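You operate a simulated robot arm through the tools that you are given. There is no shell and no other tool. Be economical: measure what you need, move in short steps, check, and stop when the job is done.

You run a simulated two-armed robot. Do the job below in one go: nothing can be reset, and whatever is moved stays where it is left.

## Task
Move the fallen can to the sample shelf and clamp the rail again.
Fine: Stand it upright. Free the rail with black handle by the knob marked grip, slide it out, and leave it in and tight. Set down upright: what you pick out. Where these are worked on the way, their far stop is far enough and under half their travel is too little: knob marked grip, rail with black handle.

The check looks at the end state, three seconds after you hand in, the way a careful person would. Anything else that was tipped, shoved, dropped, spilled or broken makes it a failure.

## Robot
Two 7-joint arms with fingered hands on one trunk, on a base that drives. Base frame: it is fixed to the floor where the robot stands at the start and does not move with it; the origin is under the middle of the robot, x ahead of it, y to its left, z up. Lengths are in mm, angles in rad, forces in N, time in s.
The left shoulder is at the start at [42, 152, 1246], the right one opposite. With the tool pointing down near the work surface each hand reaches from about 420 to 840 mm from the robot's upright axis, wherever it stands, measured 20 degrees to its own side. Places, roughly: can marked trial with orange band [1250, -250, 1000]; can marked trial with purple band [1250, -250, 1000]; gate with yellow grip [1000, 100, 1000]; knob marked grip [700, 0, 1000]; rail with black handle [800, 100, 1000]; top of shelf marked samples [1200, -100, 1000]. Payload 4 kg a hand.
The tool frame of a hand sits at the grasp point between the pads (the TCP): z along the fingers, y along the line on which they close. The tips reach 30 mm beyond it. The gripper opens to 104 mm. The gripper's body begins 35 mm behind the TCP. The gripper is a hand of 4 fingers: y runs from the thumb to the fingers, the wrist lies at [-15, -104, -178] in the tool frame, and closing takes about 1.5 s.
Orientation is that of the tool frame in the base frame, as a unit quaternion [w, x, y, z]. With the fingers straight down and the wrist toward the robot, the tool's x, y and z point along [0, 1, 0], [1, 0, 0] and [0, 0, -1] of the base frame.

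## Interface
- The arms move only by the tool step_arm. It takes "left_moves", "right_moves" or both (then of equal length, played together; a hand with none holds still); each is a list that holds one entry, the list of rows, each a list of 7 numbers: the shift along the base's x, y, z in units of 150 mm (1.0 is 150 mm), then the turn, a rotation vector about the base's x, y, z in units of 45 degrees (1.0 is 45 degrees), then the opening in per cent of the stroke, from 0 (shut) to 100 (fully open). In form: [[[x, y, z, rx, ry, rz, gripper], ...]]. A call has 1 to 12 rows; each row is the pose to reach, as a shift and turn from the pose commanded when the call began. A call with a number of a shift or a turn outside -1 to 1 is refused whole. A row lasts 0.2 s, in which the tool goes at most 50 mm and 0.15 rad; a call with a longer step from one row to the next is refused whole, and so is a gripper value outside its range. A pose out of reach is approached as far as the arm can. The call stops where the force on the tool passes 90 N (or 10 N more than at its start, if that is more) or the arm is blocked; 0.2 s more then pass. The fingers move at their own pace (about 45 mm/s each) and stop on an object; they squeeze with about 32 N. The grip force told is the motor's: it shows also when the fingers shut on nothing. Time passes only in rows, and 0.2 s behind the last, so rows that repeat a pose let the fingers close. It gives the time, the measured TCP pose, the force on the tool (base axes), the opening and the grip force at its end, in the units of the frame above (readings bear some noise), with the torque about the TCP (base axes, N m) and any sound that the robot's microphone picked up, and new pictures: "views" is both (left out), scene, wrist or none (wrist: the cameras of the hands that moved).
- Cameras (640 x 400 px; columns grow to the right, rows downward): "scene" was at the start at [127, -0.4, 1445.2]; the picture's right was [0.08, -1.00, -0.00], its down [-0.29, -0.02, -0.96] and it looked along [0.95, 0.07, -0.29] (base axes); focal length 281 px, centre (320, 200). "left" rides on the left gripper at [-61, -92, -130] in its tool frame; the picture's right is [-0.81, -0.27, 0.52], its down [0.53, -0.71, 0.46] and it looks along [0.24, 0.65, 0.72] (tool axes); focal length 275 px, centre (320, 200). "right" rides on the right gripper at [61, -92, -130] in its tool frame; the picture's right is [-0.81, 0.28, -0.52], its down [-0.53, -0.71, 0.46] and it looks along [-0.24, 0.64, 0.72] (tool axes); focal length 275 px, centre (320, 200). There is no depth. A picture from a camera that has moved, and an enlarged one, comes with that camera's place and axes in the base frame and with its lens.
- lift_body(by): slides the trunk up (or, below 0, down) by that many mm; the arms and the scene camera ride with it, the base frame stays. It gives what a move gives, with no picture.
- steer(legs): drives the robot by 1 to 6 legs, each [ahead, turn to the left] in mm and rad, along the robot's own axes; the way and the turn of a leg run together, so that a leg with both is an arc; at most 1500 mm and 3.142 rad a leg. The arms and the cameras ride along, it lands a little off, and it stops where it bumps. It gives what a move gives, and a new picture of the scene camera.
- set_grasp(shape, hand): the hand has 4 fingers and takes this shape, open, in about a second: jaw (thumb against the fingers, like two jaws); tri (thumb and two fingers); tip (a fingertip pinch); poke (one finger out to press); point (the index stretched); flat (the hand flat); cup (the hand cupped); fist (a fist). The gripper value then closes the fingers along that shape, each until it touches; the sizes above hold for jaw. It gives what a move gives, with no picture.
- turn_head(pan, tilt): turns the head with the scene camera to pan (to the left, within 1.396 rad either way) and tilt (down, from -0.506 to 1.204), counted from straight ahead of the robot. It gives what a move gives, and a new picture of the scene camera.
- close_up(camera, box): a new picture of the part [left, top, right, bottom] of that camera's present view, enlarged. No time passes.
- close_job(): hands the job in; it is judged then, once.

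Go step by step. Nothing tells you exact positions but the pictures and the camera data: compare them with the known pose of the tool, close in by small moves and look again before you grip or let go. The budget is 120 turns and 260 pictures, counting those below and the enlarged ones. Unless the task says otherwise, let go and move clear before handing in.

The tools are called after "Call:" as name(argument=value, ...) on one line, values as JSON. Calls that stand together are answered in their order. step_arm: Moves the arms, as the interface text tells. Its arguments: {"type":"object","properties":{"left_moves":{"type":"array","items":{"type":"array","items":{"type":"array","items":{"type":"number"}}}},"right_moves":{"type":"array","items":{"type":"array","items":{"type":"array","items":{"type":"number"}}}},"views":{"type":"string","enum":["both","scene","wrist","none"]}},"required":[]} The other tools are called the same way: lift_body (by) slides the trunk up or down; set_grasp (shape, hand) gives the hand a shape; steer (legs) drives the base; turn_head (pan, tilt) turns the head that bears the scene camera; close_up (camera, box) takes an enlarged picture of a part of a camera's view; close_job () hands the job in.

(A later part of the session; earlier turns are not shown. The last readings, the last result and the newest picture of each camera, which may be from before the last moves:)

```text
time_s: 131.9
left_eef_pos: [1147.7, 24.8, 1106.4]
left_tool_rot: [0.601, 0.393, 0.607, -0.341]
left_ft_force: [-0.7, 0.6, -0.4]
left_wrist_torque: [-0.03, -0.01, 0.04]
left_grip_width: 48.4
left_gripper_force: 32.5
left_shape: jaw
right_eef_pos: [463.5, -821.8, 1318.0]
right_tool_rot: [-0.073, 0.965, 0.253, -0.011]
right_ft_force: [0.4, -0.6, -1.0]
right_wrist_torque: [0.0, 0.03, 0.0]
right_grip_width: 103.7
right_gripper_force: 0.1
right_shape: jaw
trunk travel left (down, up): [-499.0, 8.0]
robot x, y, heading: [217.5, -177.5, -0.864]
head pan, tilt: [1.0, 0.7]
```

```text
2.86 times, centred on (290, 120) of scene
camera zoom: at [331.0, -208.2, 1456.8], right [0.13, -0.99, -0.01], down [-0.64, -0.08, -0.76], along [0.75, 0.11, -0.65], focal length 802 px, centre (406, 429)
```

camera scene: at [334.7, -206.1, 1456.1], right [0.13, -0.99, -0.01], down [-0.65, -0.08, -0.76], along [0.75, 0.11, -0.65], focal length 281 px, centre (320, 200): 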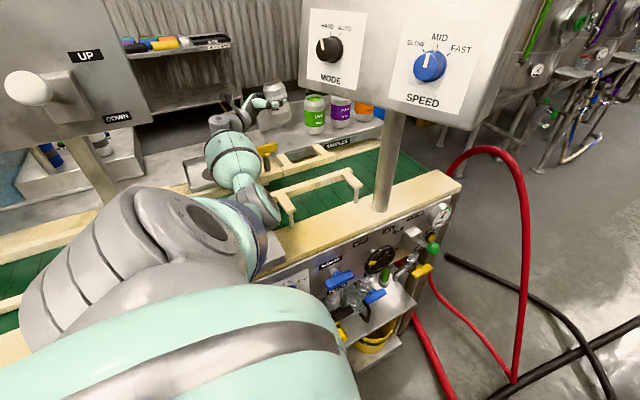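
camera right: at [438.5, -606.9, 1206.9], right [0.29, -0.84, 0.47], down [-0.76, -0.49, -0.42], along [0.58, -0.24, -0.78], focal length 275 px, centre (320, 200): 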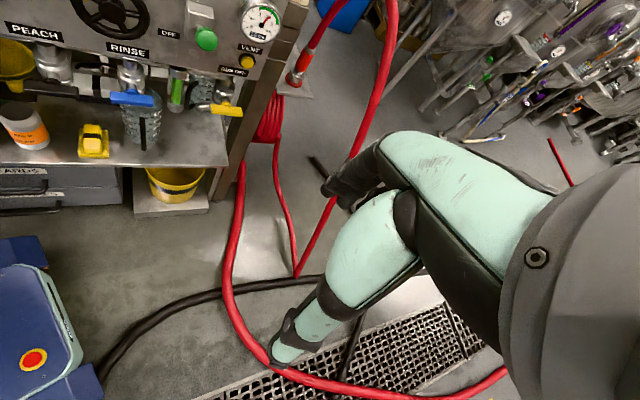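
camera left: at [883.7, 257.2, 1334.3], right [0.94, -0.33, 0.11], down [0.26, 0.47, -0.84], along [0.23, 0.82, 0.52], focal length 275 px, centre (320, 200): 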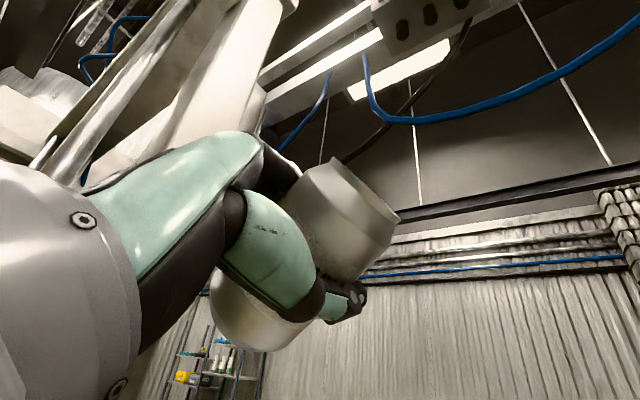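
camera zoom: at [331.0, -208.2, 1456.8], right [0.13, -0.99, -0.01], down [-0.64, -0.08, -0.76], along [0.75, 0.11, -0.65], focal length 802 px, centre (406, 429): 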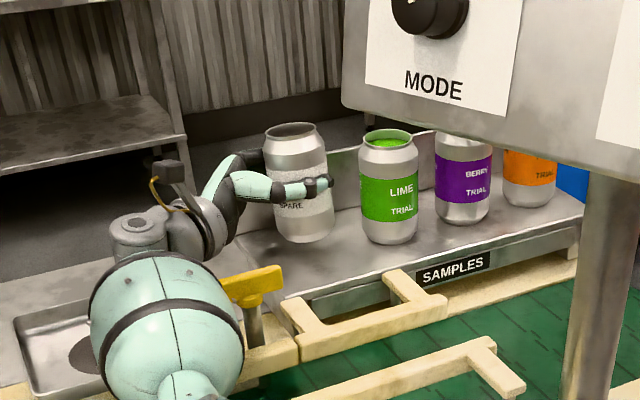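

Call:
step_arm(left_moves=[[[0, 0, -0.05, 0, 0, 0, 0], [0, 0, -0.1, 0, 0, 0, 0], [0, 0, -0.1, 0, 0, 0, 0]]], views="none")

Call:
close_up(camera="scene", box=[190, 50, 390, 190])

```text
time_s: 132.9
left_eef_pos: [1139.1, 39.4, 1115.7]
left_tool_rot: [0.614, 0.396, 0.597, -0.331]
left_ft_force: [-0.2, 0.2, 0.6]
left_wrist_torque: [0.02, 0.0, -0.01]
left_grip_width: 48.5
left_gripper_force: 31.9
left_shape: jaw
right_eef_pos: [452.8, -812.1, 1324.9]
right_tool_rot: [-0.068, 0.965, 0.253, -0.008]
right_ft_force: [0.1, 0.4, 0.7]
right_wrist_torque: [-0.02, 0.0, 0.01]
right_grip_width: 103.8
right_gripper_force: 0.2
right_shape: jaw
trunk travel left (down, up): [-499.0, 8.0]
robot x, y, heading: [215.7, -180.7, -0.869]
head pan, tilt: [1.0, 0.7]
stopped in row 3 (left hand): the arm was blocked; the commanded pose is now the measured one
```

```text
2.86 times, centred on (290, 120) of scene
camera zoom: at [330.3, -210.9, 1455.4], right [0.13, -0.99, -0.01], down [-0.64, -0.07, -0.76], along [0.75, 0.11, -0.65], focal length 802 px, centre (406, 429)
```

zoom: 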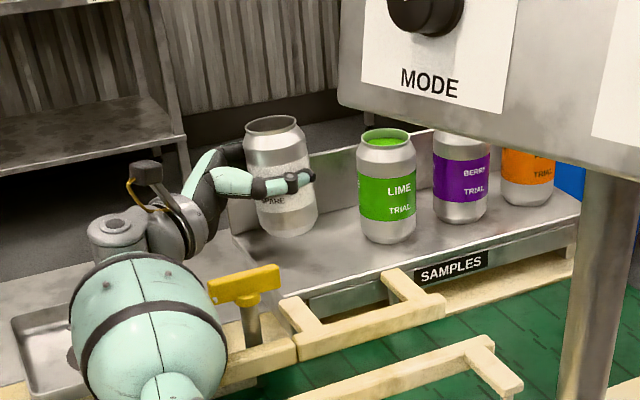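

Call:
turn_head(pan=1.1, tilt=0.85)

Call:
close_up(camera="scene", box=[200, 60, 440, 260])

```text
time_s: 133.6
left_eef_pos: [1141.0, 40.6, 1113.4]
left_tool_rot: [0.612, 0.396, 0.599, -0.332]
left_ft_force: [0.0, -0.5, -0.4]
left_wrist_torque: [0.01, 0.02, 0.02]
left_grip_width: 48.4
left_gripper_force: 32.0
left_shape: jaw
right_eef_pos: [451.8, -811.5, 1325.1]
right_tool_rot: [-0.068, 0.965, 0.253, -0.008]
right_ft_force: [-0.1, -0.3, -0.1]
right_wrist_torque: [0.01, 0.0, -0.01]
right_grip_width: 104.0
right_gripper_force: 0.1
right_shape: jaw
trunk travel left (down, up): [-499.0, 8.0]
robot x, y, heading: [217.0, -174.4, -0.872]
head pan, tilt: [1.1, 0.85]
camera scene: at [322.5, -203.8, 1444.4], right [0.23, -0.97, -0.01], down [-0.73, -0.16, -0.66], along [0.64, 0.16, -0.75], focal length 281 px, centre (320, 200)
```

scene: 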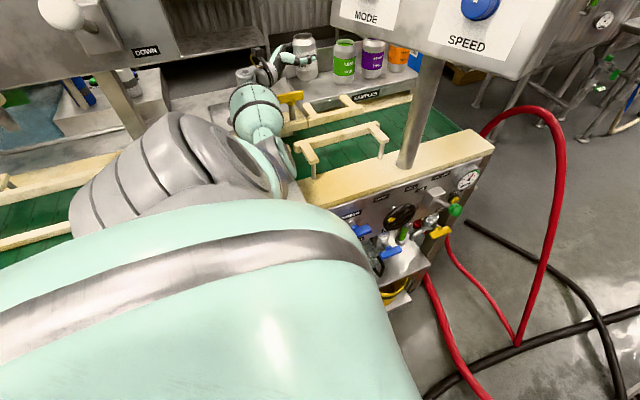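

```text
2.00 times, centred on (320, 160) of scene
camera zoom: at [322.5, -203.8, 1444.4], right [0.23, -0.97, -0.01], down [-0.73, -0.16, -0.66], along [0.64, 0.16, -0.75], focal length 561 px, centre (320, 280)
```

zoom: 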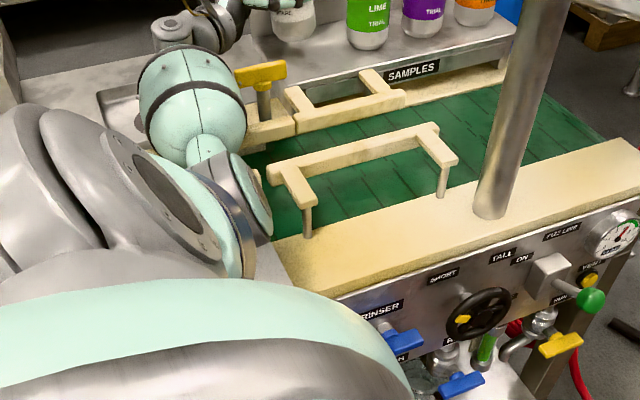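

The elbow sits too low with the base this close. I'll raise the hand and back the base off in small steps, keeping the hand in place, so the arm straightens.

Call:
step_arm(left_moves=[[[0, 0, 0.2, 0, 0, 0, 0], [0.0, -0.1, 0.4, 0, 0, 0, 0], [0.0, -0.2, 0.55, 0, 0, 0, 0], [0.0, -0.25, 0.55, 0, 0, 0, 0]]], views="none")

Call:
steer(legs=[[-60, 0]])

Call:
step_arm(left_moves=[[[0.13, -0.15, 0, 0, 0, 0, 0], [0.26, -0.3, 0, 0, 0, 0, 0], [0.26, -0.3, 0, 0, 0, 0, 0]]], views="none")

Call:
steer(legs=[[-60, 0]])

```text
time_s: 134.6
left_eef_pos: [1144.5, 5.6, 1188.8]
left_tool_rot: [0.61, 0.393, 0.6, -0.335]
left_ft_force: [-0.3, -0.6, 0.0]
left_wrist_torque: [0.02, -0.03, 0.0]
left_grip_width: 48.4
left_gripper_force: 32.3
left_shape: jaw
right_eef_pos: [457.0, -807.4, 1327.2]
right_tool_rot: [-0.065, 0.965, 0.254, -0.01]
right_ft_force: [0.0, -1.0, 0.0]
right_wrist_torque: [-0.04, 0.05, 0.01]
right_grip_width: 103.7
right_gripper_force: 0.1
right_shape: jaw
trunk travel left (down, up): [-499.0, 8.0]
robot x, y, heading: [218.8, -176.4, -0.869]
head pan, tilt: [1.1, 0.85]
```

```text
time_s: 135.6
left_eef_pos: [1105.3, 48.7, 1189.7]
left_tool_rot: [0.61, 0.392, 0.601, -0.336]
left_ft_force: [0.3, -0.1, -1.4]
left_wrist_torque: [-0.02, 0.01, -0.02]
left_grip_width: 48.5
left_gripper_force: 32.1
left_shape: jaw
right_eef_pos: [417.7, -759.0, 1325.4]
right_tool_rot: [-0.067, 0.965, 0.255, -0.009]
right_ft_force: [-0.4, 0.9, -0.1]
right_wrist_torque: [-0.06, -0.03, -0.04]
right_grip_width: 104.0
right_gripper_force: 0.1
right_shape: jaw
trunk travel left (down, up): [-499.0, 8.0]
robot x, y, heading: [175.1, -128.6, -0.868]
head pan, tilt: [1.1, 0.85]
camera scene: at [268.9, -130.4, 1445.4], right [0.23, -0.97, 0.01], down [-0.73, -0.18, -0.66], along [0.65, 0.15, -0.75], focal length 281 px, centre (320, 200)
```

scene: 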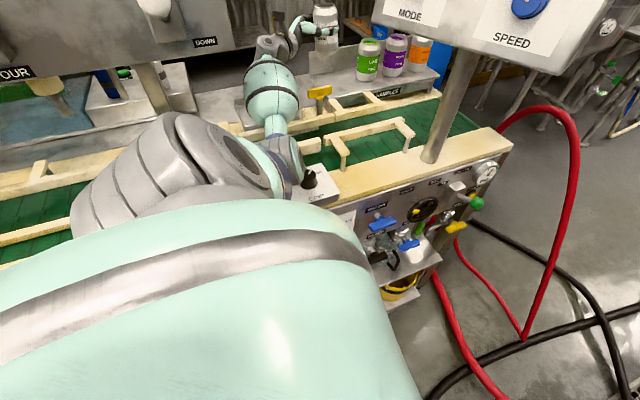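

```text
time_s: 136.4
left_eef_pos: [1150.4, -2.6, 1185.4]
left_tool_rot: [0.608, 0.394, 0.604, -0.334]
left_ft_force: [0.2, -0.9, -0.2]
left_wrist_torque: [0.0, 0.01, 0.01]
left_grip_width: 48.6
left_gripper_force: 32.2
left_shape: jaw
right_eef_pos: [426.6, -768.9, 1321.0]
right_tool_rot: [-0.07, 0.964, 0.255, -0.012]
right_ft_force: [0.4, 0.2, -0.4]
right_wrist_torque: [-0.01, 0.0, 0.02]
right_grip_width: 104.0
right_gripper_force: 0.1
right_shape: jaw
trunk travel left (down, up): [-499.0, 8.0]
robot x, y, heading: [176.6, -133.2, -0.866]
head pan, tilt: [1.1, 0.85]
```

```text
time_s: 137.3
left_eef_pos: [1118.7, 33.5, 1181.3]
left_tool_rot: [0.604, 0.396, 0.607, -0.333]
left_ft_force: [-0.2, 0.8, 0.1]
left_wrist_torque: [0.06, 0.05, 0.04]
left_grip_width: 48.3
left_gripper_force: 31.7
left_shape: jaw
right_eef_pos: [397.7, -731.1, 1311.3]
right_tool_rot: [-0.076, 0.964, 0.255, -0.014]
right_ft_force: [-1.3, 2.3, -0.6]
right_wrist_torque: [-0.14, -0.07, 0.01]
right_grip_width: 104.1
right_gripper_force: 0.0
right_shape: jaw
trunk travel left (down, up): [-499.0, 8.0]
robot x, y, heading: [139.5, -86.6, -0.87]
head pan, tilt: [1.1, 0.85]
camera scene: at [243.3, -100.2, 1444.4], right [0.23, -0.97, -0.01], down [-0.73, -0.17, -0.66], along [0.64, 0.16, -0.75], focal length 281 px, centre (320, 200)
```

scene: 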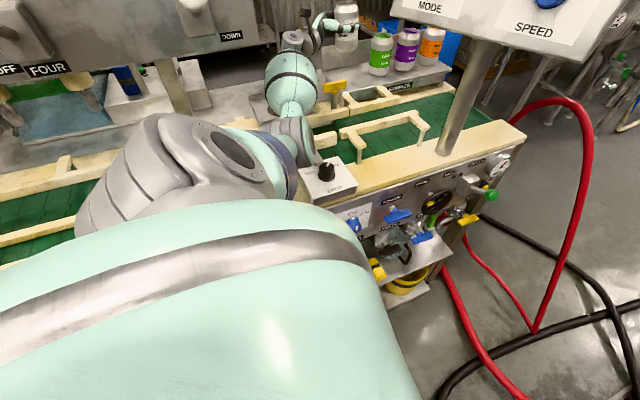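

Call:
step_arm(left_moves=[[[0.1, -0.03, -0.1, 0, 0, 0, 0], [0.19, -0.06, -0.2, 0, 0, 0, 0], [0.19, -0.06, -0.32, 0, 0, 0, 0], [0.19, -0.06, -0.44, 0, 0, 0, 0], [0.19, -0.06, -0.44, 0, 0, 0, 0]]], views="none")

Call:
turn_head(pan=0.95, tilt=0.6)

Call:
close_up(camera="scene", box=[200, 40, 440, 220])

```text
time_s: 138.5
left_eef_pos: [1142.2, 38.5, 1121.0]
left_tool_rot: [0.609, 0.394, 0.602, -0.334]
left_ft_force: [-0.7, 1.0, 0.9]
left_wrist_torque: [0.05, 0.01, -0.02]
left_grip_width: 48.4
left_gripper_force: 32.6
left_shape: jaw
right_eef_pos: [386.5, -720.2, 1320.1]
right_tool_rot: [-0.07, 0.964, 0.255, -0.012]
right_ft_force: [-2.1, -0.2, 0.9]
right_wrist_torque: [-0.06, -0.02, 0.0]
right_grip_width: 104.0
right_gripper_force: 0.1
right_shape: jaw
trunk travel left (down, up): [-499.0, 8.0]
robot x, y, heading: [139.8, -82.1, -0.866]
head pan, tilt: [1.1, 0.85]
```

```text
time_s: 139.3
left_eef_pos: [1146.7, 32.5, 1115.9]
left_tool_rot: [0.607, 0.395, 0.604, -0.334]
left_ft_force: [-0.8, 0.0, -1.0]
left_wrist_torque: [-0.01, 0.0, 0.04]
left_grip_width: 48.7
left_gripper_force: 32.1
left_shape: jaw
right_eef_pos: [392.2, -726.5, 1315.3]
right_tool_rot: [-0.073, 0.964, 0.255, -0.014]
right_ft_force: [0.2, 0.2, 0.1]
right_wrist_torque: [-0.02, 0.0, -0.04]
right_grip_width: 104.0
right_gripper_force: 0.0
right_shape: jaw
trunk travel left (down, up): [-499.0, 8.0]
robot x, y, heading: [139.5, -88.6, -0.864]
head pan, tilt: [0.949, 0.6]
camera scene: at [260.4, -117.7, 1464.6], right [0.08, -1.0, -0.01], down [-0.57, -0.04, -0.82], along [0.82, 0.07, -0.57], focal length 281 px, centre (320, 200)
```

scene: 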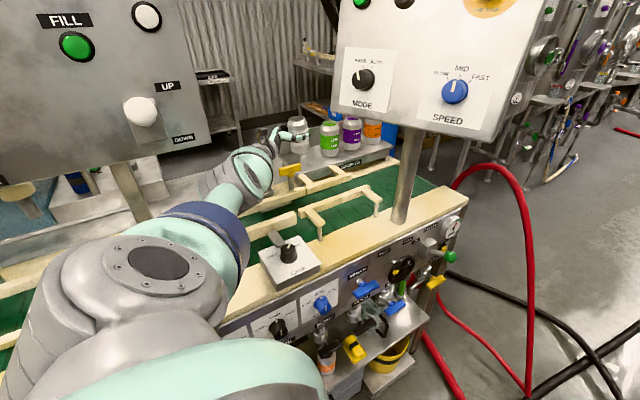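

```text
2.22 times, centred on (320, 130) of scene
camera zoom: at [260.4, -117.7, 1464.6], right [0.08, -1.0, -0.01], down [-0.57, -0.04, -0.82], along [0.82, 0.07, -0.57], focal length 624 px, centre (320, 356)
```

zoom: 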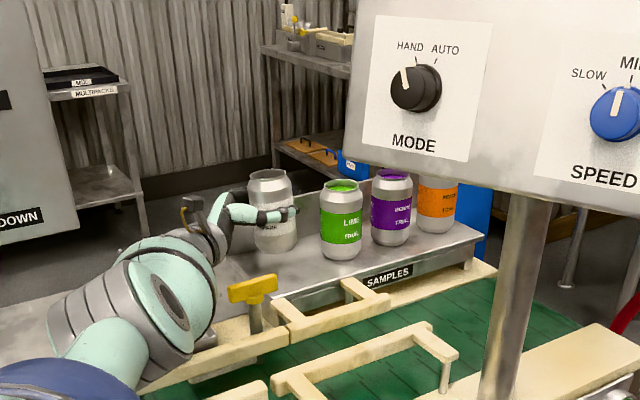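

Call:
step_arm(left_moves=[[[0.03, -0.04, -0.08, 0, 0, 0, 0], [0.03, -0.04, -0.16, 0, 0, 0, 0], [0.03, -0.04, -0.16, 0, 0, 0, 0]]], views="none")

Call:
close_up(camera="scene", box=[260, 90, 400, 190])

```text
time_s: 140.1
left_eef_pos: [1142.5, 20.4, 1100.2]
left_tool_rot: [0.606, 0.396, 0.603, -0.335]
left_ft_force: [0.0, 0.0, -0.5]
left_wrist_torque: [-0.04, 0.02, -0.01]
left_grip_width: 48.6
left_gripper_force: 32.0
left_shape: jaw
left hand out of reach, approached as far as the arm can: row 1, 2, 3
right_eef_pos: [392.6, -727.5, 1316.0]
right_tool_rot: [-0.073, 0.964, 0.255, -0.014]
right_ft_force: [-0.2, 0.2, 0.0]
right_wrist_torque: [0.0, -0.01, -0.02]
right_grip_width: 103.9
right_gripper_force: 0.0
right_shape: jaw
trunk travel left (down, up): [-499.0, 8.0]
robot x, y, heading: [139.9, -87.1, -0.866]
head pan, tilt: [0.949, 0.6]
```

```text
4.00 times, centred on (330, 140) of scene
camera zoom: at [261.4, -118.4, 1464.6], right [0.08, -1.0, -0.01], down [-0.57, -0.04, -0.82], along [0.82, 0.07, -0.57], focal length 1123 px, centre (280, 440)
```

zoom: 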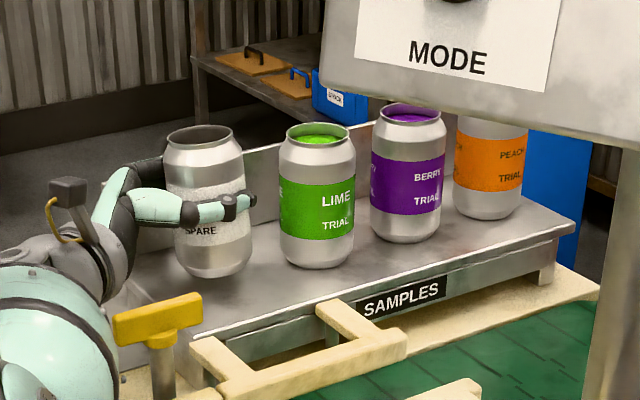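

Call:
lift_body(by=-14)

Call:
close_up(camera="scene", box=[260, 90, 400, 190])

```text
time_s: 140.7
left_eef_pos: [1140.7, 20.7, 1089.0]
left_tool_rot: [0.607, 0.395, 0.604, -0.334]
left_ft_force: [0.4, -0.5, 1.5]
left_wrist_torque: [-0.01, -0.04, -0.01]
left_grip_width: 48.1
left_gripper_force: 31.4
left_shape: jaw
right_eef_pos: [391.1, -727.6, 1301.8]
right_tool_rot: [-0.073, 0.964, 0.255, -0.014]
right_ft_force: [-0.5, 0.0, 0.6]
right_wrist_torque: [0.02, 0.03, -0.03]
right_grip_width: 104.1
right_gripper_force: 0.0
right_shape: jaw
trunk travel left (down, up): [-485.0, 22.0]
robot x, y, heading: [138.3, -84.5, -0.865]
head pan, tilt: [0.949, 0.6]
```

```text
4.00 times, centred on (330, 140) of scene
camera zoom: at [260.0, -118.6, 1450.9], right [0.08, -1.0, -0.01], down [-0.57, -0.04, -0.82], along [0.82, 0.07, -0.57], focal length 1123 px, centre (280, 440)
```

zoom: 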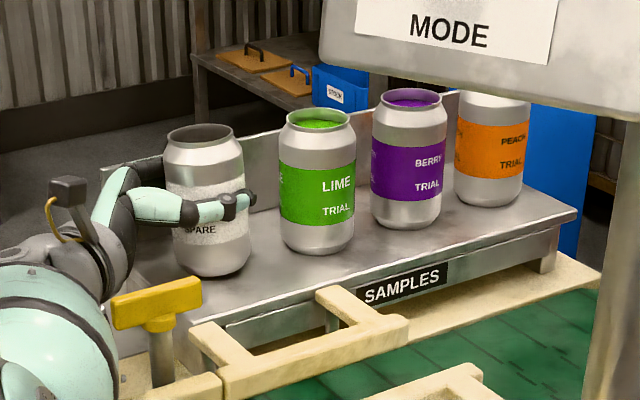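

Call:
lift_body(by=-4)

Call:
lift_body(by=-3)

Call:
close_up(camera="scene", box=[260, 90, 400, 190])

```text
time_s: 141.3
left_eef_pos: [1140.5, 21.2, 1086.3]
left_tool_rot: [0.607, 0.395, 0.603, -0.333]
left_ft_force: [0.3, -2.6, 10.0]
left_wrist_torque: [-0.01, -0.2, 0.0]
left_grip_width: 48.4
left_gripper_force: 32.1
left_shape: jaw
right_eef_pos: [390.1, -727.4, 1298.2]
right_tool_rot: [-0.074, 0.964, 0.255, -0.012]
right_ft_force: [-0.4, 0.0, -0.7]
right_wrist_torque: [0.0, 0.0, -0.01]
right_grip_width: 104.1
right_gripper_force: 0.0
right_shape: jaw
trunk travel left (down, up): [-481.0, 26.0]
robot x, y, heading: [143.0, -83.3, -0.867]
head pan, tilt: [0.949, 0.6]
```

```text
time_s: 141.8
left_eef_pos: [1137.9, 19.6, 1084.6]
left_tool_rot: [0.609, 0.395, 0.602, -0.333]
left_ft_force: [1.5, -4.9, 16.6]
left_wrist_torque: [-0.07, -0.39, -0.1]
left_grip_width: 48.3
left_gripper_force: 31.8
left_shape: jaw
right_eef_pos: [388.6, -728.0, 1295.2]
right_tool_rot: [-0.073, 0.964, 0.255, -0.013]
right_ft_force: [0.7, 0.8, 1.1]
right_wrist_torque: [0.02, 0.0, -0.03]
right_grip_width: 104.0
right_gripper_force: 0.1
right_shape: jaw
trunk travel left (down, up): [-478.0, 29.0]
robot x, y, heading: [140.3, -86.3, -0.864]
head pan, tilt: [0.949, 0.6]
```

```text
4.00 times, centred on (330, 140) of scene
camera zoom: at [257.3, -119.3, 1444.5], right [0.08, -1.0, -0.01], down [-0.57, -0.04, -0.82], along [0.82, 0.07, -0.57], focal length 1123 px, centre (280, 440)
```

zoom: 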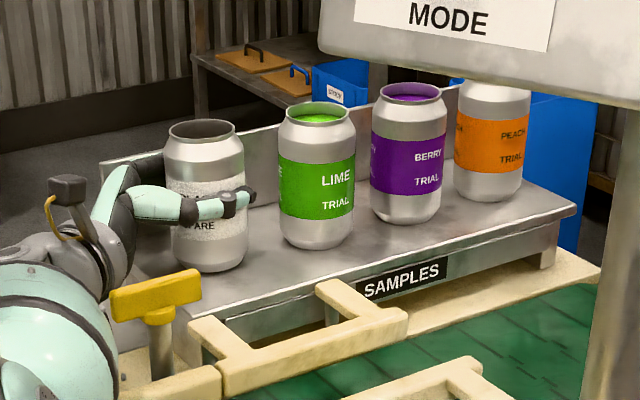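

Call:
step_arm(left_moves=[[[0, 0, 0, 0, 0, 0, 55], [0, 0, 0, 0, 0, 0, 65], [0, 0, 0, 0, 0, 0, 75], [0, 0, 0, 0, 0, 0, 85], [0, 0, 0, 0, 0, 0, 85], [0, 0, 0, 0, 0, 0, 85]]], views="none")

Call:
close_up(camera="scene", box=[260, 90, 400, 190])

```text
time_s: 143.2
left_eef_pos: [1138.1, 20.4, 1084.0]
left_tool_rot: [0.607, 0.396, 0.603, -0.333]
left_ft_force: [0.1, 0.0, 0.5]
left_wrist_torque: [0.0, 0.0, 0.03]
left_grip_width: 88.4
left_gripper_force: 0.2
left_shape: jaw
right_eef_pos: [389.8, -728.0, 1294.7]
right_tool_rot: [-0.073, 0.964, 0.255, -0.012]
right_ft_force: [0.0, 0.4, 0.4]
right_wrist_torque: [0.01, 0.02, -0.03]
right_grip_width: 104.0
right_gripper_force: 0.1
right_shape: jaw
trunk travel left (down, up): [-478.0, 29.0]
robot x, y, heading: [139.2, -85.0, -0.867]
head pan, tilt: [0.949, 0.6]
```

```text
4.00 times, centred on (330, 140) of scene
camera zoom: at [256.8, -119.1, 1444.6], right [0.08, -1.0, -0.01], down [-0.57, -0.04, -0.82], along [0.82, 0.07, -0.57], focal length 1123 px, centre (280, 440)
```

zoom: 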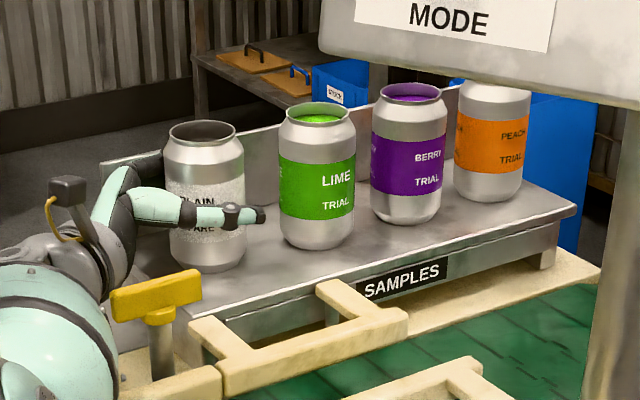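

The can stands on its own on the shelf. I'll lift the open hand straight up off it.

Call:
step_arm(left_moves=[[[0, 0, 0.1, 0, 0, 0, 88], [0, 0, 0.2, 0, 0, 0, 88], [0, 0, 0.35, 0, 0, 0, 88], [0, 0, 0.5, 0, 0, 0, 88], [0, 0, 0.65, 0, 0, 0, 88], [0, 0, 0.85, 0, 0, 0, 88]]], views="scene")

Call:
close_up(camera="scene", box=[200, 70, 420, 250])

```text
time_s: 144.6
left_eef_pos: [1137.8, 19.0, 1211.4]
left_tool_rot: [0.606, 0.396, 0.604, -0.333]
left_ft_force: [0.3, 0.4, -0.4]
left_wrist_torque: [0.02, -0.05, -0.02]
left_grip_width: 91.2
left_gripper_force: 0.0
left_shape: jaw
right_eef_pos: [391.2, -727.0, 1294.6]
right_tool_rot: [-0.073, 0.964, 0.256, -0.014]
right_ft_force: [-0.1, -0.3, 0.5]
right_wrist_torque: [0.02, -0.01, 0.01]
right_grip_width: 103.7
right_gripper_force: 0.0
right_shape: jaw
trunk travel left (down, up): [-478.0, 29.0]
robot x, y, heading: [139.5, -87.3, -0.866]
head pan, tilt: [0.949, 0.6]
camera scene: at [259.6, -117.8, 1444.4], right [0.08, -1.0, -0.01], down [-0.57, -0.04, -0.82], along [0.82, 0.07, -0.57], focal length 281 px, centre (320, 200)
```

scene: 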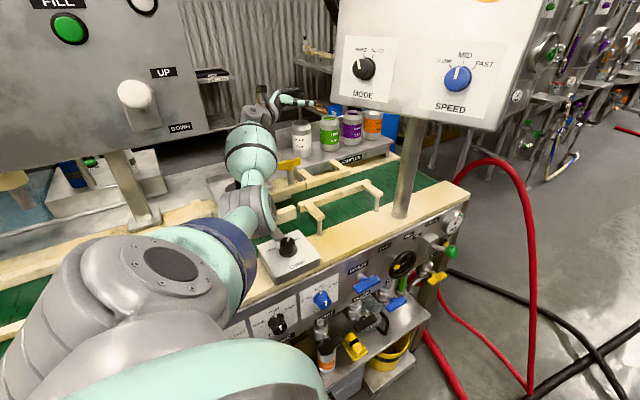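

```text
2.22 times, centred on (310, 160) of scene
camera zoom: at [259.6, -117.8, 1444.4], right [0.08, -1.0, -0.01], down [-0.57, -0.04, -0.82], along [0.82, 0.07, -0.57], focal length 624 px, centre (342, 289)
```

zoom: 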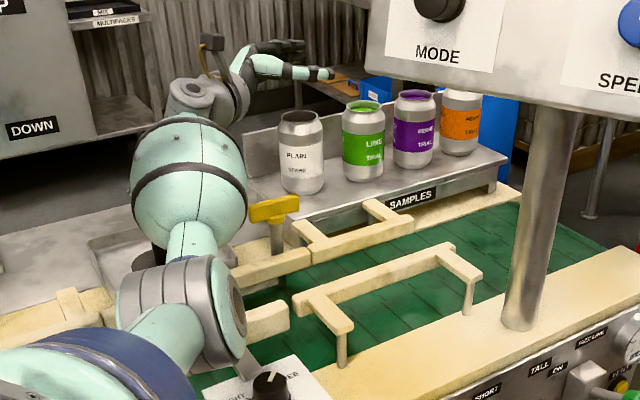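

Call:
step_arm(left_moves=[[[-0.1, 0.02, 0.08, 0, 0, 0, 88], [-0.25, 0.04, 0.17, 0.1, 0.07, 0, 88], [-0.4, 0.08, 0.25, 0.2, 0.14, 0, 88], [-0.55, 0.12, 0.33, 0.3, 0.21, 0, 88], [-0.7, 0.15, 0.4, 0.4, 0.28, 0, 88], [-0.85, 0.2, 0.45, 0.5, 0.35, 0, 88]]], views="scene")

```text
time_s: 146.2
left_eef_pos: [1020.2, 56.1, 1255.6]
left_tool_rot: [0.418, 0.451, 0.74, -0.272]
left_ft_force: [0.6, 0.1, 0.1]
left_wrist_torque: [0.0, 0.0, -0.01]
left_grip_width: 91.6
left_gripper_force: 0.0
left_shape: jaw
right_eef_pos: [400.7, -715.0, 1298.9]
right_tool_rot: [-0.069, 0.964, 0.254, -0.019]
right_ft_force: [0.0, -0.7, 0.9]
right_wrist_torque: [0.02, 0.01, 0.0]
right_grip_width: 103.8
right_gripper_force: 0.0
right_shape: jaw
trunk travel left (down, up): [-478.0, 29.0]
robot x, y, heading: [140.6, -86.1, -0.867]
head pan, tilt: [0.949, 0.6]
stopped in row 6 (left hand): the arm was blocked; the commanded pose is now the measured one
camera scene: at [284.7, -119.4, 1442.0], right [0.08, -1.0, -0.01], down [-0.59, -0.04, -0.81], along [0.81, 0.07, -0.59], focal length 281 px, centre (320, 200)
```

scene: 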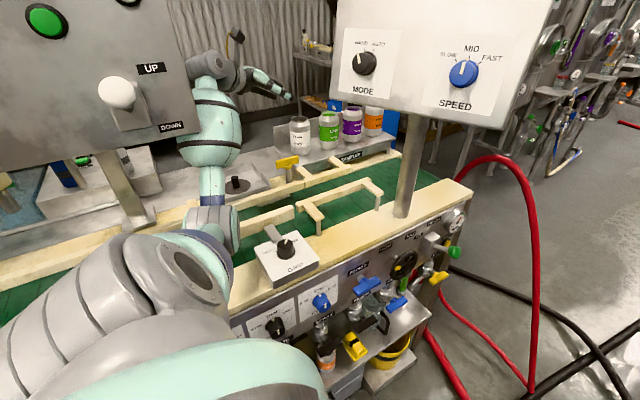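

Call:
step_arm(left_moves=[[[0.1, -0.15, 0.05, 0, 0, 0, 88], [0.2, -0.3, 0.1, 0, 0, 0, 88], [0.3, -0.45, 0.15, 0, 0, 0, 88], [0.35, -0.6, 0.2, 0, 0, 0, 88], [0.3, -0.75, 0.2, 0, 0, 0, 88]]], views="scene")

```text
time_s: 147.4
left_eef_pos: [1042.7, -59.6, 1309.7]
left_tool_rot: [0.43, 0.456, 0.734, -0.262]
left_ft_force: [0.1, -0.3, 0.0]
left_wrist_torque: [0.03, 0.01, 0.08]
left_grip_width: 91.6
left_gripper_force: 0.1
left_shape: jaw
right_eef_pos: [378.5, -719.9, 1301.0]
right_tool_rot: [-0.069, 0.965, 0.254, -0.009]
right_ft_force: [-0.6, -0.7, -0.8]
right_wrist_torque: [0.02, -0.05, 0.0]
right_grip_width: 104.3
right_gripper_force: 0.1
right_shape: jaw
trunk travel left (down, up): [-478.0, 29.0]
robot x, y, heading: [138.8, -87.9, -0.864]
head pan, tilt: [0.949, 0.6]
camera scene: at [257.7, -123.2, 1444.5], right [0.08, -1.0, -0.01], down [-0.57, -0.03, -0.82], along [0.82, 0.08, -0.57], focal length 281 px, centre (320, 200)
```

scene: 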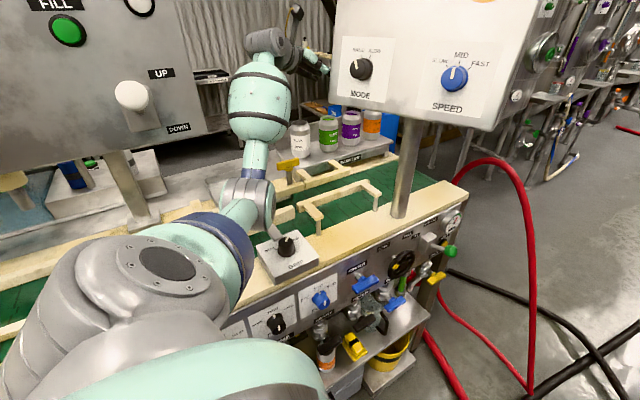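

Call:
step_arm(left_moves=[[[-0.07, 0.06, -0.1, 0.15, 0.076, 0, 88], [-0.14, 0.12, -0.2, 0.3, 0.152, 0, 88], [-0.2, 0.18, -0.3, 0.45, 0.228, 0, 88], [-0.27, 0.23, -0.4, 0.6, 0.303, 0, 88], [-0.27, 0.23, -0.4, 0.6, 0.303, 0, 88]]], views="none")

Call:
step_arm(left_moves=[[[-0.07, 0.06, -0.08, 0.15, 0.076, 0, 88], [-0.14, 0.12, -0.16, 0.3, 0.152, 0, 88], [-0.2, 0.18, -0.24, 0.45, 0.228, 0, 88], [-0.28, 0.23, -0.3, 0.6, 0.303, 0, 88], [-0.28, 0.23, -0.3, 0.6, 0.303, 0, 88]]], views="scene")

```text
time_s: 148.6
left_eef_pos: [1003.5, -20.3, 1248.6]
left_tool_rot: [0.222, 0.508, 0.82, -0.138]
left_ft_force: [0.0, -0.1, 0.0]
left_wrist_torque: [0.01, -0.02, 0.0]
left_grip_width: 91.6
left_gripper_force: 0.1
left_shape: jaw
right_eef_pos: [381.1, -715.4, 1302.4]
right_tool_rot: [-0.067, 0.965, 0.254, -0.011]
right_ft_force: [0.2, -0.1, 0.3]
right_wrist_torque: [0.01, 0.0, 0.0]
right_grip_width: 103.8
right_gripper_force: 0.0
right_shape: jaw
trunk travel left (down, up): [-478.0, 29.0]
robot x, y, heading: [136.9, -84.8, -0.87]
head pan, tilt: [0.949, 0.6]
```

```text
time_s: 149.8
left_eef_pos: [956.8, 22.4, 1206.6]
left_tool_rot: [0.004, 0.524, 0.851, -0.003]
left_ft_force: [-15.4, 24.4, 3.3]
left_wrist_torque: [-3.78, -2.02, -3.14]
left_grip_width: 91.3
left_gripper_force: 0.1
left_shape: jaw
right_eef_pos: [377.6, -707.7, 1307.2]
right_tool_rot: [-0.063, 0.965, 0.256, -0.011]
right_ft_force: [0.0, -0.4, 0.9]
right_wrist_torque: [-0.01, 0.01, 0.02]
right_grip_width: 103.9
right_gripper_force: 0.2
right_shape: jaw
trunk travel left (down, up): [-478.0, 29.0]
robot x, y, heading: [138.4, -87.5, -0.865]
head pan, tilt: [0.949, 0.6]
camera scene: at [255.1, -109.6, 1444.8], right [0.08, -1.0, 0.0], down [-0.57, -0.04, -0.82], along [0.82, 0.07, -0.57], focal length 281 px, centre (320, 200)
```

scene: 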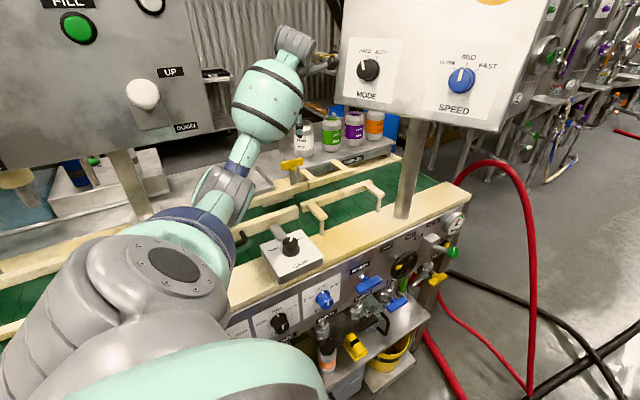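

Call:
step_arm(left_moves=[[[-0.1, 0.15, 0, 0, 0, 0, 60], [-0.2, 0.3, 0, 0, 0, 0, 60], [-0.4, 0.35, -0.05, 0, 0, 0, 60], [-0.6, 0.35, -0.15, 0, 0, 0, 60], [-0.8, 0.35, -0.3, 0, 0, 0, 60], [-1.0, 0.35, -0.5, 0, 0, 0, 60]]], views="scene")

```text
time_s: 151.1
left_eef_pos: [873.9, 3.8, 1136.2]
left_tool_rot: [-0.045, 0.551, 0.833, 0.032]
left_ft_force: [-1.2, 0.1, 0.1]
left_wrist_torque: [0.05, -0.05, 0.0]
left_grip_width: 62.7
left_gripper_force: 0.1
left_shape: jaw
right_eef_pos: [408.9, -785.0, 1272.7]
right_tool_rot: [-0.102, 0.972, 0.213, -0.012]
right_ft_force: [-0.7, 0.6, -0.5]
right_wrist_torque: [0.03, -0.1, -0.02]
right_grip_width: 103.9
right_gripper_force: 0.1
right_shape: jaw
trunk travel left (down, up): [-478.0, 29.0]
robot x, y, heading: [147.1, -85.9, -0.902]
head pan, tilt: [0.949, 0.6]
stopped in row 6 (left hand): the arm was blocked; the commanded pose is now the measured one
camera scene: at [353.4, -224.6, 1436.2], right [0.04, -0.99, -0.09], down [-0.62, 0.04, -0.78], along [0.78, 0.09, -0.62], focal length 281 px, centre (320, 200)
```

scene: 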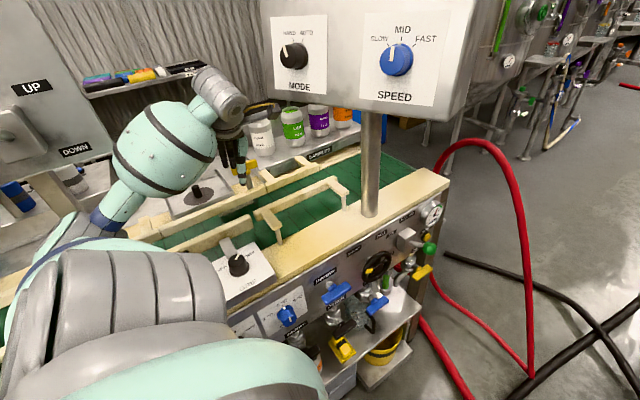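

Call:
step_arm(left_moves=[[[0.1, -0.12, 0.1, 0, 0, 0, 60], [0.2, -0.24, 0.2, 0, 0, 0, 60], [0.25, -0.35, 0.35, 0, 0, 0, 60], [0.25, -0.4, 0.5, 0, 0, 0, 60]]], views="none")

Call:
lift_body(by=-110)

Call:
turn_head(pan=1.1, tilt=0.6)

```text
time_s: 151.4
left_eef_pos: [761.9, 104.4, 1159.6]
left_tool_rot: [-0.006, 0.558, 0.829, 0.032]
left_ft_force: [-2.9, -34.2, -14.8]
left_wrist_torque: [2.64, -0.87, 0.46]
left_grip_width: 62.5
left_gripper_force: 0.0
left_shape: jaw
right_eef_pos: [282.3, -696.1, 1339.9]
right_tool_rot: [-0.07, 0.983, 0.163, 0.044]
right_ft_force: [1.2, -0.5, -3.2]
right_wrist_torque: [0.03, -0.02, 0.02]
right_grip_width: 104.0
right_gripper_force: 0.1
right_shape: jaw
trunk travel left (down, up): [-478.0, 29.0]
robot x, y, heading: [149.6, -86.9, -0.892]
head pan, tilt: [0.949, 0.6]
stopped in row 1 (left hand): the arm was blocked; the commanded pose is now the measured one
```

```text
time_s: 151.7
left_eef_pos: [724.9, 149.8, 1129.0]
left_tool_rot: [-0.035, 0.55, 0.835, -0.01]
left_ft_force: [-259.6, 6.7, -177.4]
left_wrist_torque: [-1.81, -37.89, 1.18]
left_grip_width: 62.2
left_gripper_force: 0.0
left_shape: jaw
right_eef_pos: [269.9, -632.1, 1362.6]
right_tool_rot: [-0.033, 0.979, 0.195, 0.037]
right_ft_force: [4.5, -2.4, -1.8]
right_wrist_torque: [0.2, 0.3, -0.03]
right_grip_width: 103.9
right_gripper_force: 0.1
right_shape: jaw
trunk travel left (down, up): [-478.0, 29.0]
robot x, y, heading: [148.8, -85.9, -0.894]
head pan, tilt: [0.949, 0.6]
stopped: the force on the tool passed its limit at 121 N (the readings are from after the stop); the commanded pose is now the measured one
```

```text
time_s: 152.4
left_eef_pos: [752.2, 123.7, 1150.6]
left_tool_rot: [-0.014, 0.555, 0.832, 0.013]
left_ft_force: [-20.5, -7.4, 10.4]
left_wrist_torque: [0.96, -2.13, 0.35]
left_grip_width: 62.3
left_gripper_force: 0.1
left_shape: jaw
right_eef_pos: [278.5, -662.6, 1354.3]
right_tool_rot: [-0.044, 0.979, 0.194, 0.037]
right_ft_force: [-0.2, -0.5, -0.4]
right_wrist_torque: [-0.01, -0.01, 0.0]
right_grip_width: 103.8
right_gripper_force: 0.0
right_shape: jaw
trunk travel left (down, up): [-478.0, 29.0]
robot x, y, heading: [145.4, -86.8, -0.892]
head pan, tilt: [1.1, 0.6]
camera scene: at [246.0, -100.1, 1445.5], right [0.2, -0.98, 0.0], down [-0.55, -0.11, -0.83], along [0.81, 0.17, -0.56], focal length 281 px, centre (320, 200)
```

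scene: 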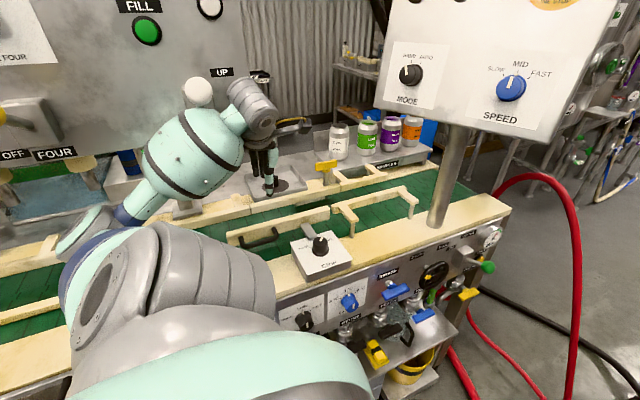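

Call:
lift_body(by=-60)

Call:
close_up(camera="scene", box=[200, 60, 420, 290])

```text
time_s: 153.4
left_eef_pos: [758.8, 128.3, 1084.7]
left_tool_rot: [-0.016, 0.553, 0.833, 0.009]
left_ft_force: [-0.2, -0.1, -0.6]
left_wrist_torque: [0.01, -0.03, 0.04]
left_grip_width: 62.4
left_gripper_force: 0.2
left_shape: jaw
right_eef_pos: [285.8, -657.2, 1295.2]
right_tool_rot: [-0.042, 0.98, 0.193, 0.033]
right_ft_force: [0.2, 0.0, -0.1]
right_wrist_torque: [0.02, 0.02, 0.02]
right_grip_width: 103.9
right_gripper_force: 0.1
right_shape: jaw
trunk travel left (down, up): [-418.0, 89.0]
robot x, y, heading: [146.3, -86.9, -0.898]
head pan, tilt: [1.1, 0.6]
```

```text
1.74 times, centred on (310, 175) of scene
camera zoom: at [263.3, -107.3, 1383.3], right [0.2, -0.98, -0.01], down [-0.56, -0.11, -0.82], along [0.8, 0.17, -0.57], focal length 488 px, centre (337, 244)
```

zoom: 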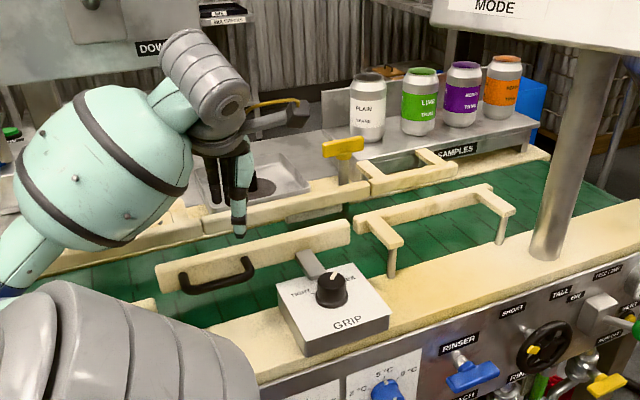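

Call:
step_arm(left_moves=[[[-0.2, -0.09, 0, 0, 0, 0.07, 0], [-0.4, -0.18, 0, 0, 0, 0.14, 0], [-0.6, -0.27, 0, 0, 0, 0.2, 0], [-0.8, -0.36, 0, 0, 0, 0.27, 0], [-1.0, -0.44, 0, 0, 0, 0.27, 0], [-1.0, -0.44, -0.1, 0, 0, 0.27, 0], [-1.0, -0.44, -0.1, 0, 0, 0.27, 0]]], views="none")

Call:
close_up(camera="scene", box=[180, 100, 400, 290])

Call:
close_up(camera="left", box=[200, 60, 560, 390])

```text
time_s: 155.0
left_eef_pos: [714.1, 93.7, 1060.9]
left_tool_rot: [-0.011, 0.465, 0.885, 0.003]
left_ft_force: [0.5, 0.9, 0.0]
left_wrist_torque: [-0.05, 0.01, 0.01]
left_grip_width: 0.1
left_gripper_force: 31.9
left_shape: jaw
left hand out of reach, approached as far as the arm can: row 2, 3, 4, 5, 6, 7
right_eef_pos: [286.8, -658.8, 1295.1]
right_tool_rot: [-0.042, 0.98, 0.193, 0.033]
right_ft_force: [-0.3, -0.2, -0.3]
right_wrist_torque: [0.02, -0.01, 0.03]
right_grip_width: 103.9
right_gripper_force: 0.1
right_shape: jaw
trunk travel left (down, up): [-418.0, 89.0]
robot x, y, heading: [146.6, -83.6, -0.895]
head pan, tilt: [1.1, 0.6]
```

```text
2.11 times, centred on (290, 195) of scene
camera zoom: at [264.2, -107.2, 1383.4], right [0.2, -0.98, -0.01], down [-0.56, -0.11, -0.82], along [0.8, 0.17, -0.57], focal length 591 px, centre (383, 210)
```

zoom: 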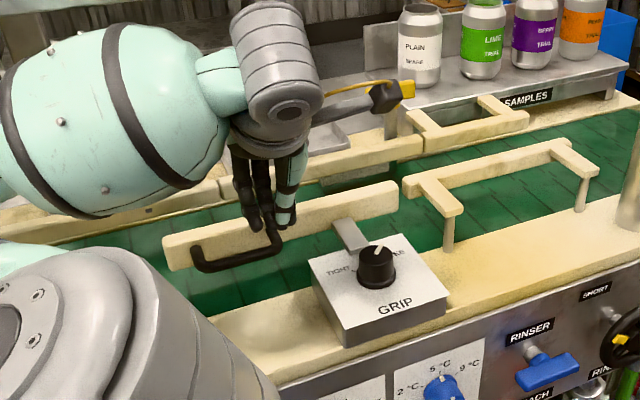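

```text
1.21 times, centred on (380, 225) of left
camera zoom: at [677.3, -11.2, 1190.7], right [0.22, -0.82, -0.53], down [-0.9, 0.04, -0.44], along [0.38, 0.58, -0.72], focal length 334 px, centre (247, 170)
```

zoom: 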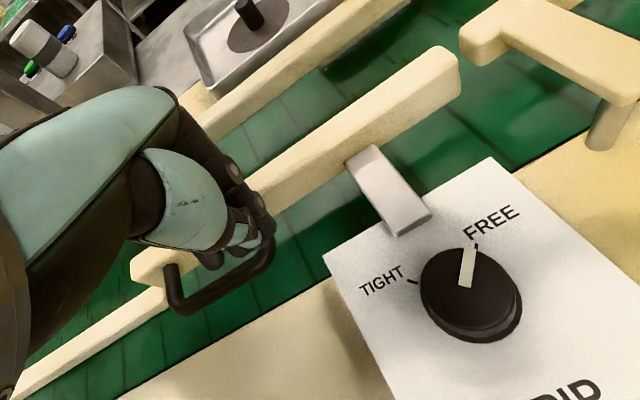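

Call:
step_arm(left_moves=[[[0.08, -0.15, 0.15, 0, 0, 0, 40], [0.16, -0.3, 0.3, 0, 0, 0, 60], [0.25, -0.45, 0.45, 0, 0, 0, 70], [0.33, -0.6, 0.6, 0, 0, 0, 70], [0.33, -0.73, 0.6, 0, 0, 0, 70]]], views="none")

Call:
lift_body(by=-80)

Call:
step_arm(left_moves=[[[0, 0, 0.2, 0, 0, 0, 70], [0, 0, 0.4, 0, 0, 0, 70], [0, 0, 0.4, 0, 0, 0, 70]]], views="none")

Call:
lift_body(by=-50)

Call:
steer(legs=[[0, 0.2]])

```text
time_s: 156.2
left_eef_pos: [787.3, 25.5, 1095.7]
left_tool_rot: [-0.012, 0.465, 0.885, 0.007]
left_ft_force: [-0.1, -0.7, 0.7]
left_wrist_torque: [-0.01, -0.01, 0.03]
left_grip_width: 72.5
left_gripper_force: 0.1
left_shape: jaw
left hand out of reach, approached as far as the arm can: row 1, 2, 3, 4, 5
right_eef_pos: [281.0, -658.3, 1296.1]
right_tool_rot: [-0.041, 0.98, 0.194, 0.035]
right_ft_force: [0.0, 0.2, -0.7]
right_wrist_torque: [-0.01, -0.04, -0.03]
right_grip_width: 103.9
right_gripper_force: 0.2
right_shape: jaw
trunk travel left (down, up): [-418.0, 89.0]
robot x, y, heading: [147.8, -87.6, -0.898]
head pan, tilt: [1.1, 0.6]
```

```text
time_s: 157.3
left_eef_pos: [789.4, 24.5, 1017.3]
left_tool_rot: [-0.008, 0.464, 0.886, 0.005]
left_ft_force: [5.8, 1.9, 41.6]
left_wrist_torque: [-1.19, 1.42, 0.01]
left_grip_width: 69.5
left_gripper_force: 0.1
left_shape: jaw
right_eef_pos: [282.2, -657.3, 1216.2]
right_tool_rot: [-0.042, 0.98, 0.193, 0.036]
right_ft_force: [0.3, 0.1, 0.1]
right_wrist_torque: [0.0, -0.01, 0.03]
right_grip_width: 104.0
right_gripper_force: 0.2
right_shape: jaw
trunk travel left (down, up): [-338.0, 169.0]
robot x, y, heading: [144.2, -90.4, -0.891]
head pan, tilt: [1.1, 0.6]
```

```text
time_s: 158.1
left_eef_pos: [818.5, 36.2, 1037.8]
left_tool_rot: [-0.014, 0.465, 0.885, 0.004]
left_ft_force: [-0.5, -0.4, 0.0]
left_wrist_torque: [0.01, 0.01, -0.01]
left_grip_width: 73.1
left_gripper_force: 0.1
left_shape: jaw
left hand out of reach, approached as far as the arm can: row 1, 2, 3
right_eef_pos: [289.0, -658.6, 1214.6]
right_tool_rot: [-0.042, 0.98, 0.193, 0.032]
right_ft_force: [0.0, 0.0, 0.6]
right_wrist_torque: [-0.02, 0.02, 0.0]
right_grip_width: 103.7
right_gripper_force: 0.0
right_shape: jaw
trunk travel left (down, up): [-338.0, 169.0]
robot x, y, heading: [146.0, -89.2, -0.897]
head pan, tilt: [1.1, 0.6]
```

```text
time_s: 159.1
left_eef_pos: [817.4, 35.4, 988.1]
left_tool_rot: [-0.013, 0.465, 0.885, 0.003]
left_ft_force: [-0.8, 0.9, -0.3]
left_wrist_torque: [-0.03, 0.02, -0.04]
left_grip_width: 72.9
left_gripper_force: 0.0
left_shape: jaw
right_eef_pos: [286.2, -657.0, 1165.3]
right_tool_rot: [-0.042, 0.98, 0.193, 0.033]
right_ft_force: [-0.6, -0.1, -0.7]
right_wrist_torque: [-0.02, -0.01, 0.01]
right_grip_width: 104.3
right_gripper_force: 0.2
right_shape: jaw
trunk travel left (down, up): [-288.0, 219.0]
robot x, y, heading: [145.6, -85.9, -0.889]
head pan, tilt: [1.1, 0.6]
```

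```text
time_s: 160.4
left_eef_pos: [760.7, 152.8, 997.5]
left_tool_rot: [-0.003, 0.405, 0.914, -0.006]
left_ft_force: [-2.6, -54.8, -2.5]
left_wrist_torque: [0.93, -0.29, 1.28]
left_grip_width: 65.0
left_gripper_force: 0.0
left_shape: jaw
right_eef_pos: [370.2, -609.2, 1175.8]
right_tool_rot: [-0.035, 0.957, 0.285, 0.036]
right_ft_force: [0.2, 0.2, 0.3]
right_wrist_torque: [-0.02, -0.01, 0.04]
right_grip_width: 104.1
right_gripper_force: 0.0
right_shape: jaw
trunk travel left (down, up): [-288.0, 219.0]
robot x, y, heading: [147.3, -88.8, -0.706]
head pan, tilt: [1.1, 0.6]
stopped in leg 1: the force on the tool passed its limit at 94 N (the readings are from after the stop); the commanded pose is now the measured one
camera scene: at [265.5, -92.4, 1253.2], right [0.38, -0.92, -0.02], down [-0.53, -0.2, -0.82], along [0.76, 0.32, -0.57], focal length 281 px, centre (320, 200)
```

scene: 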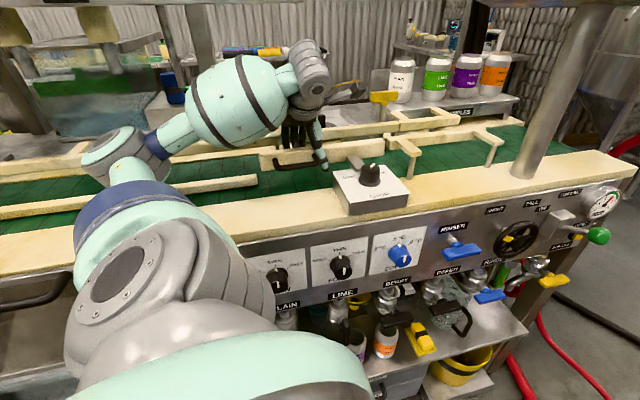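

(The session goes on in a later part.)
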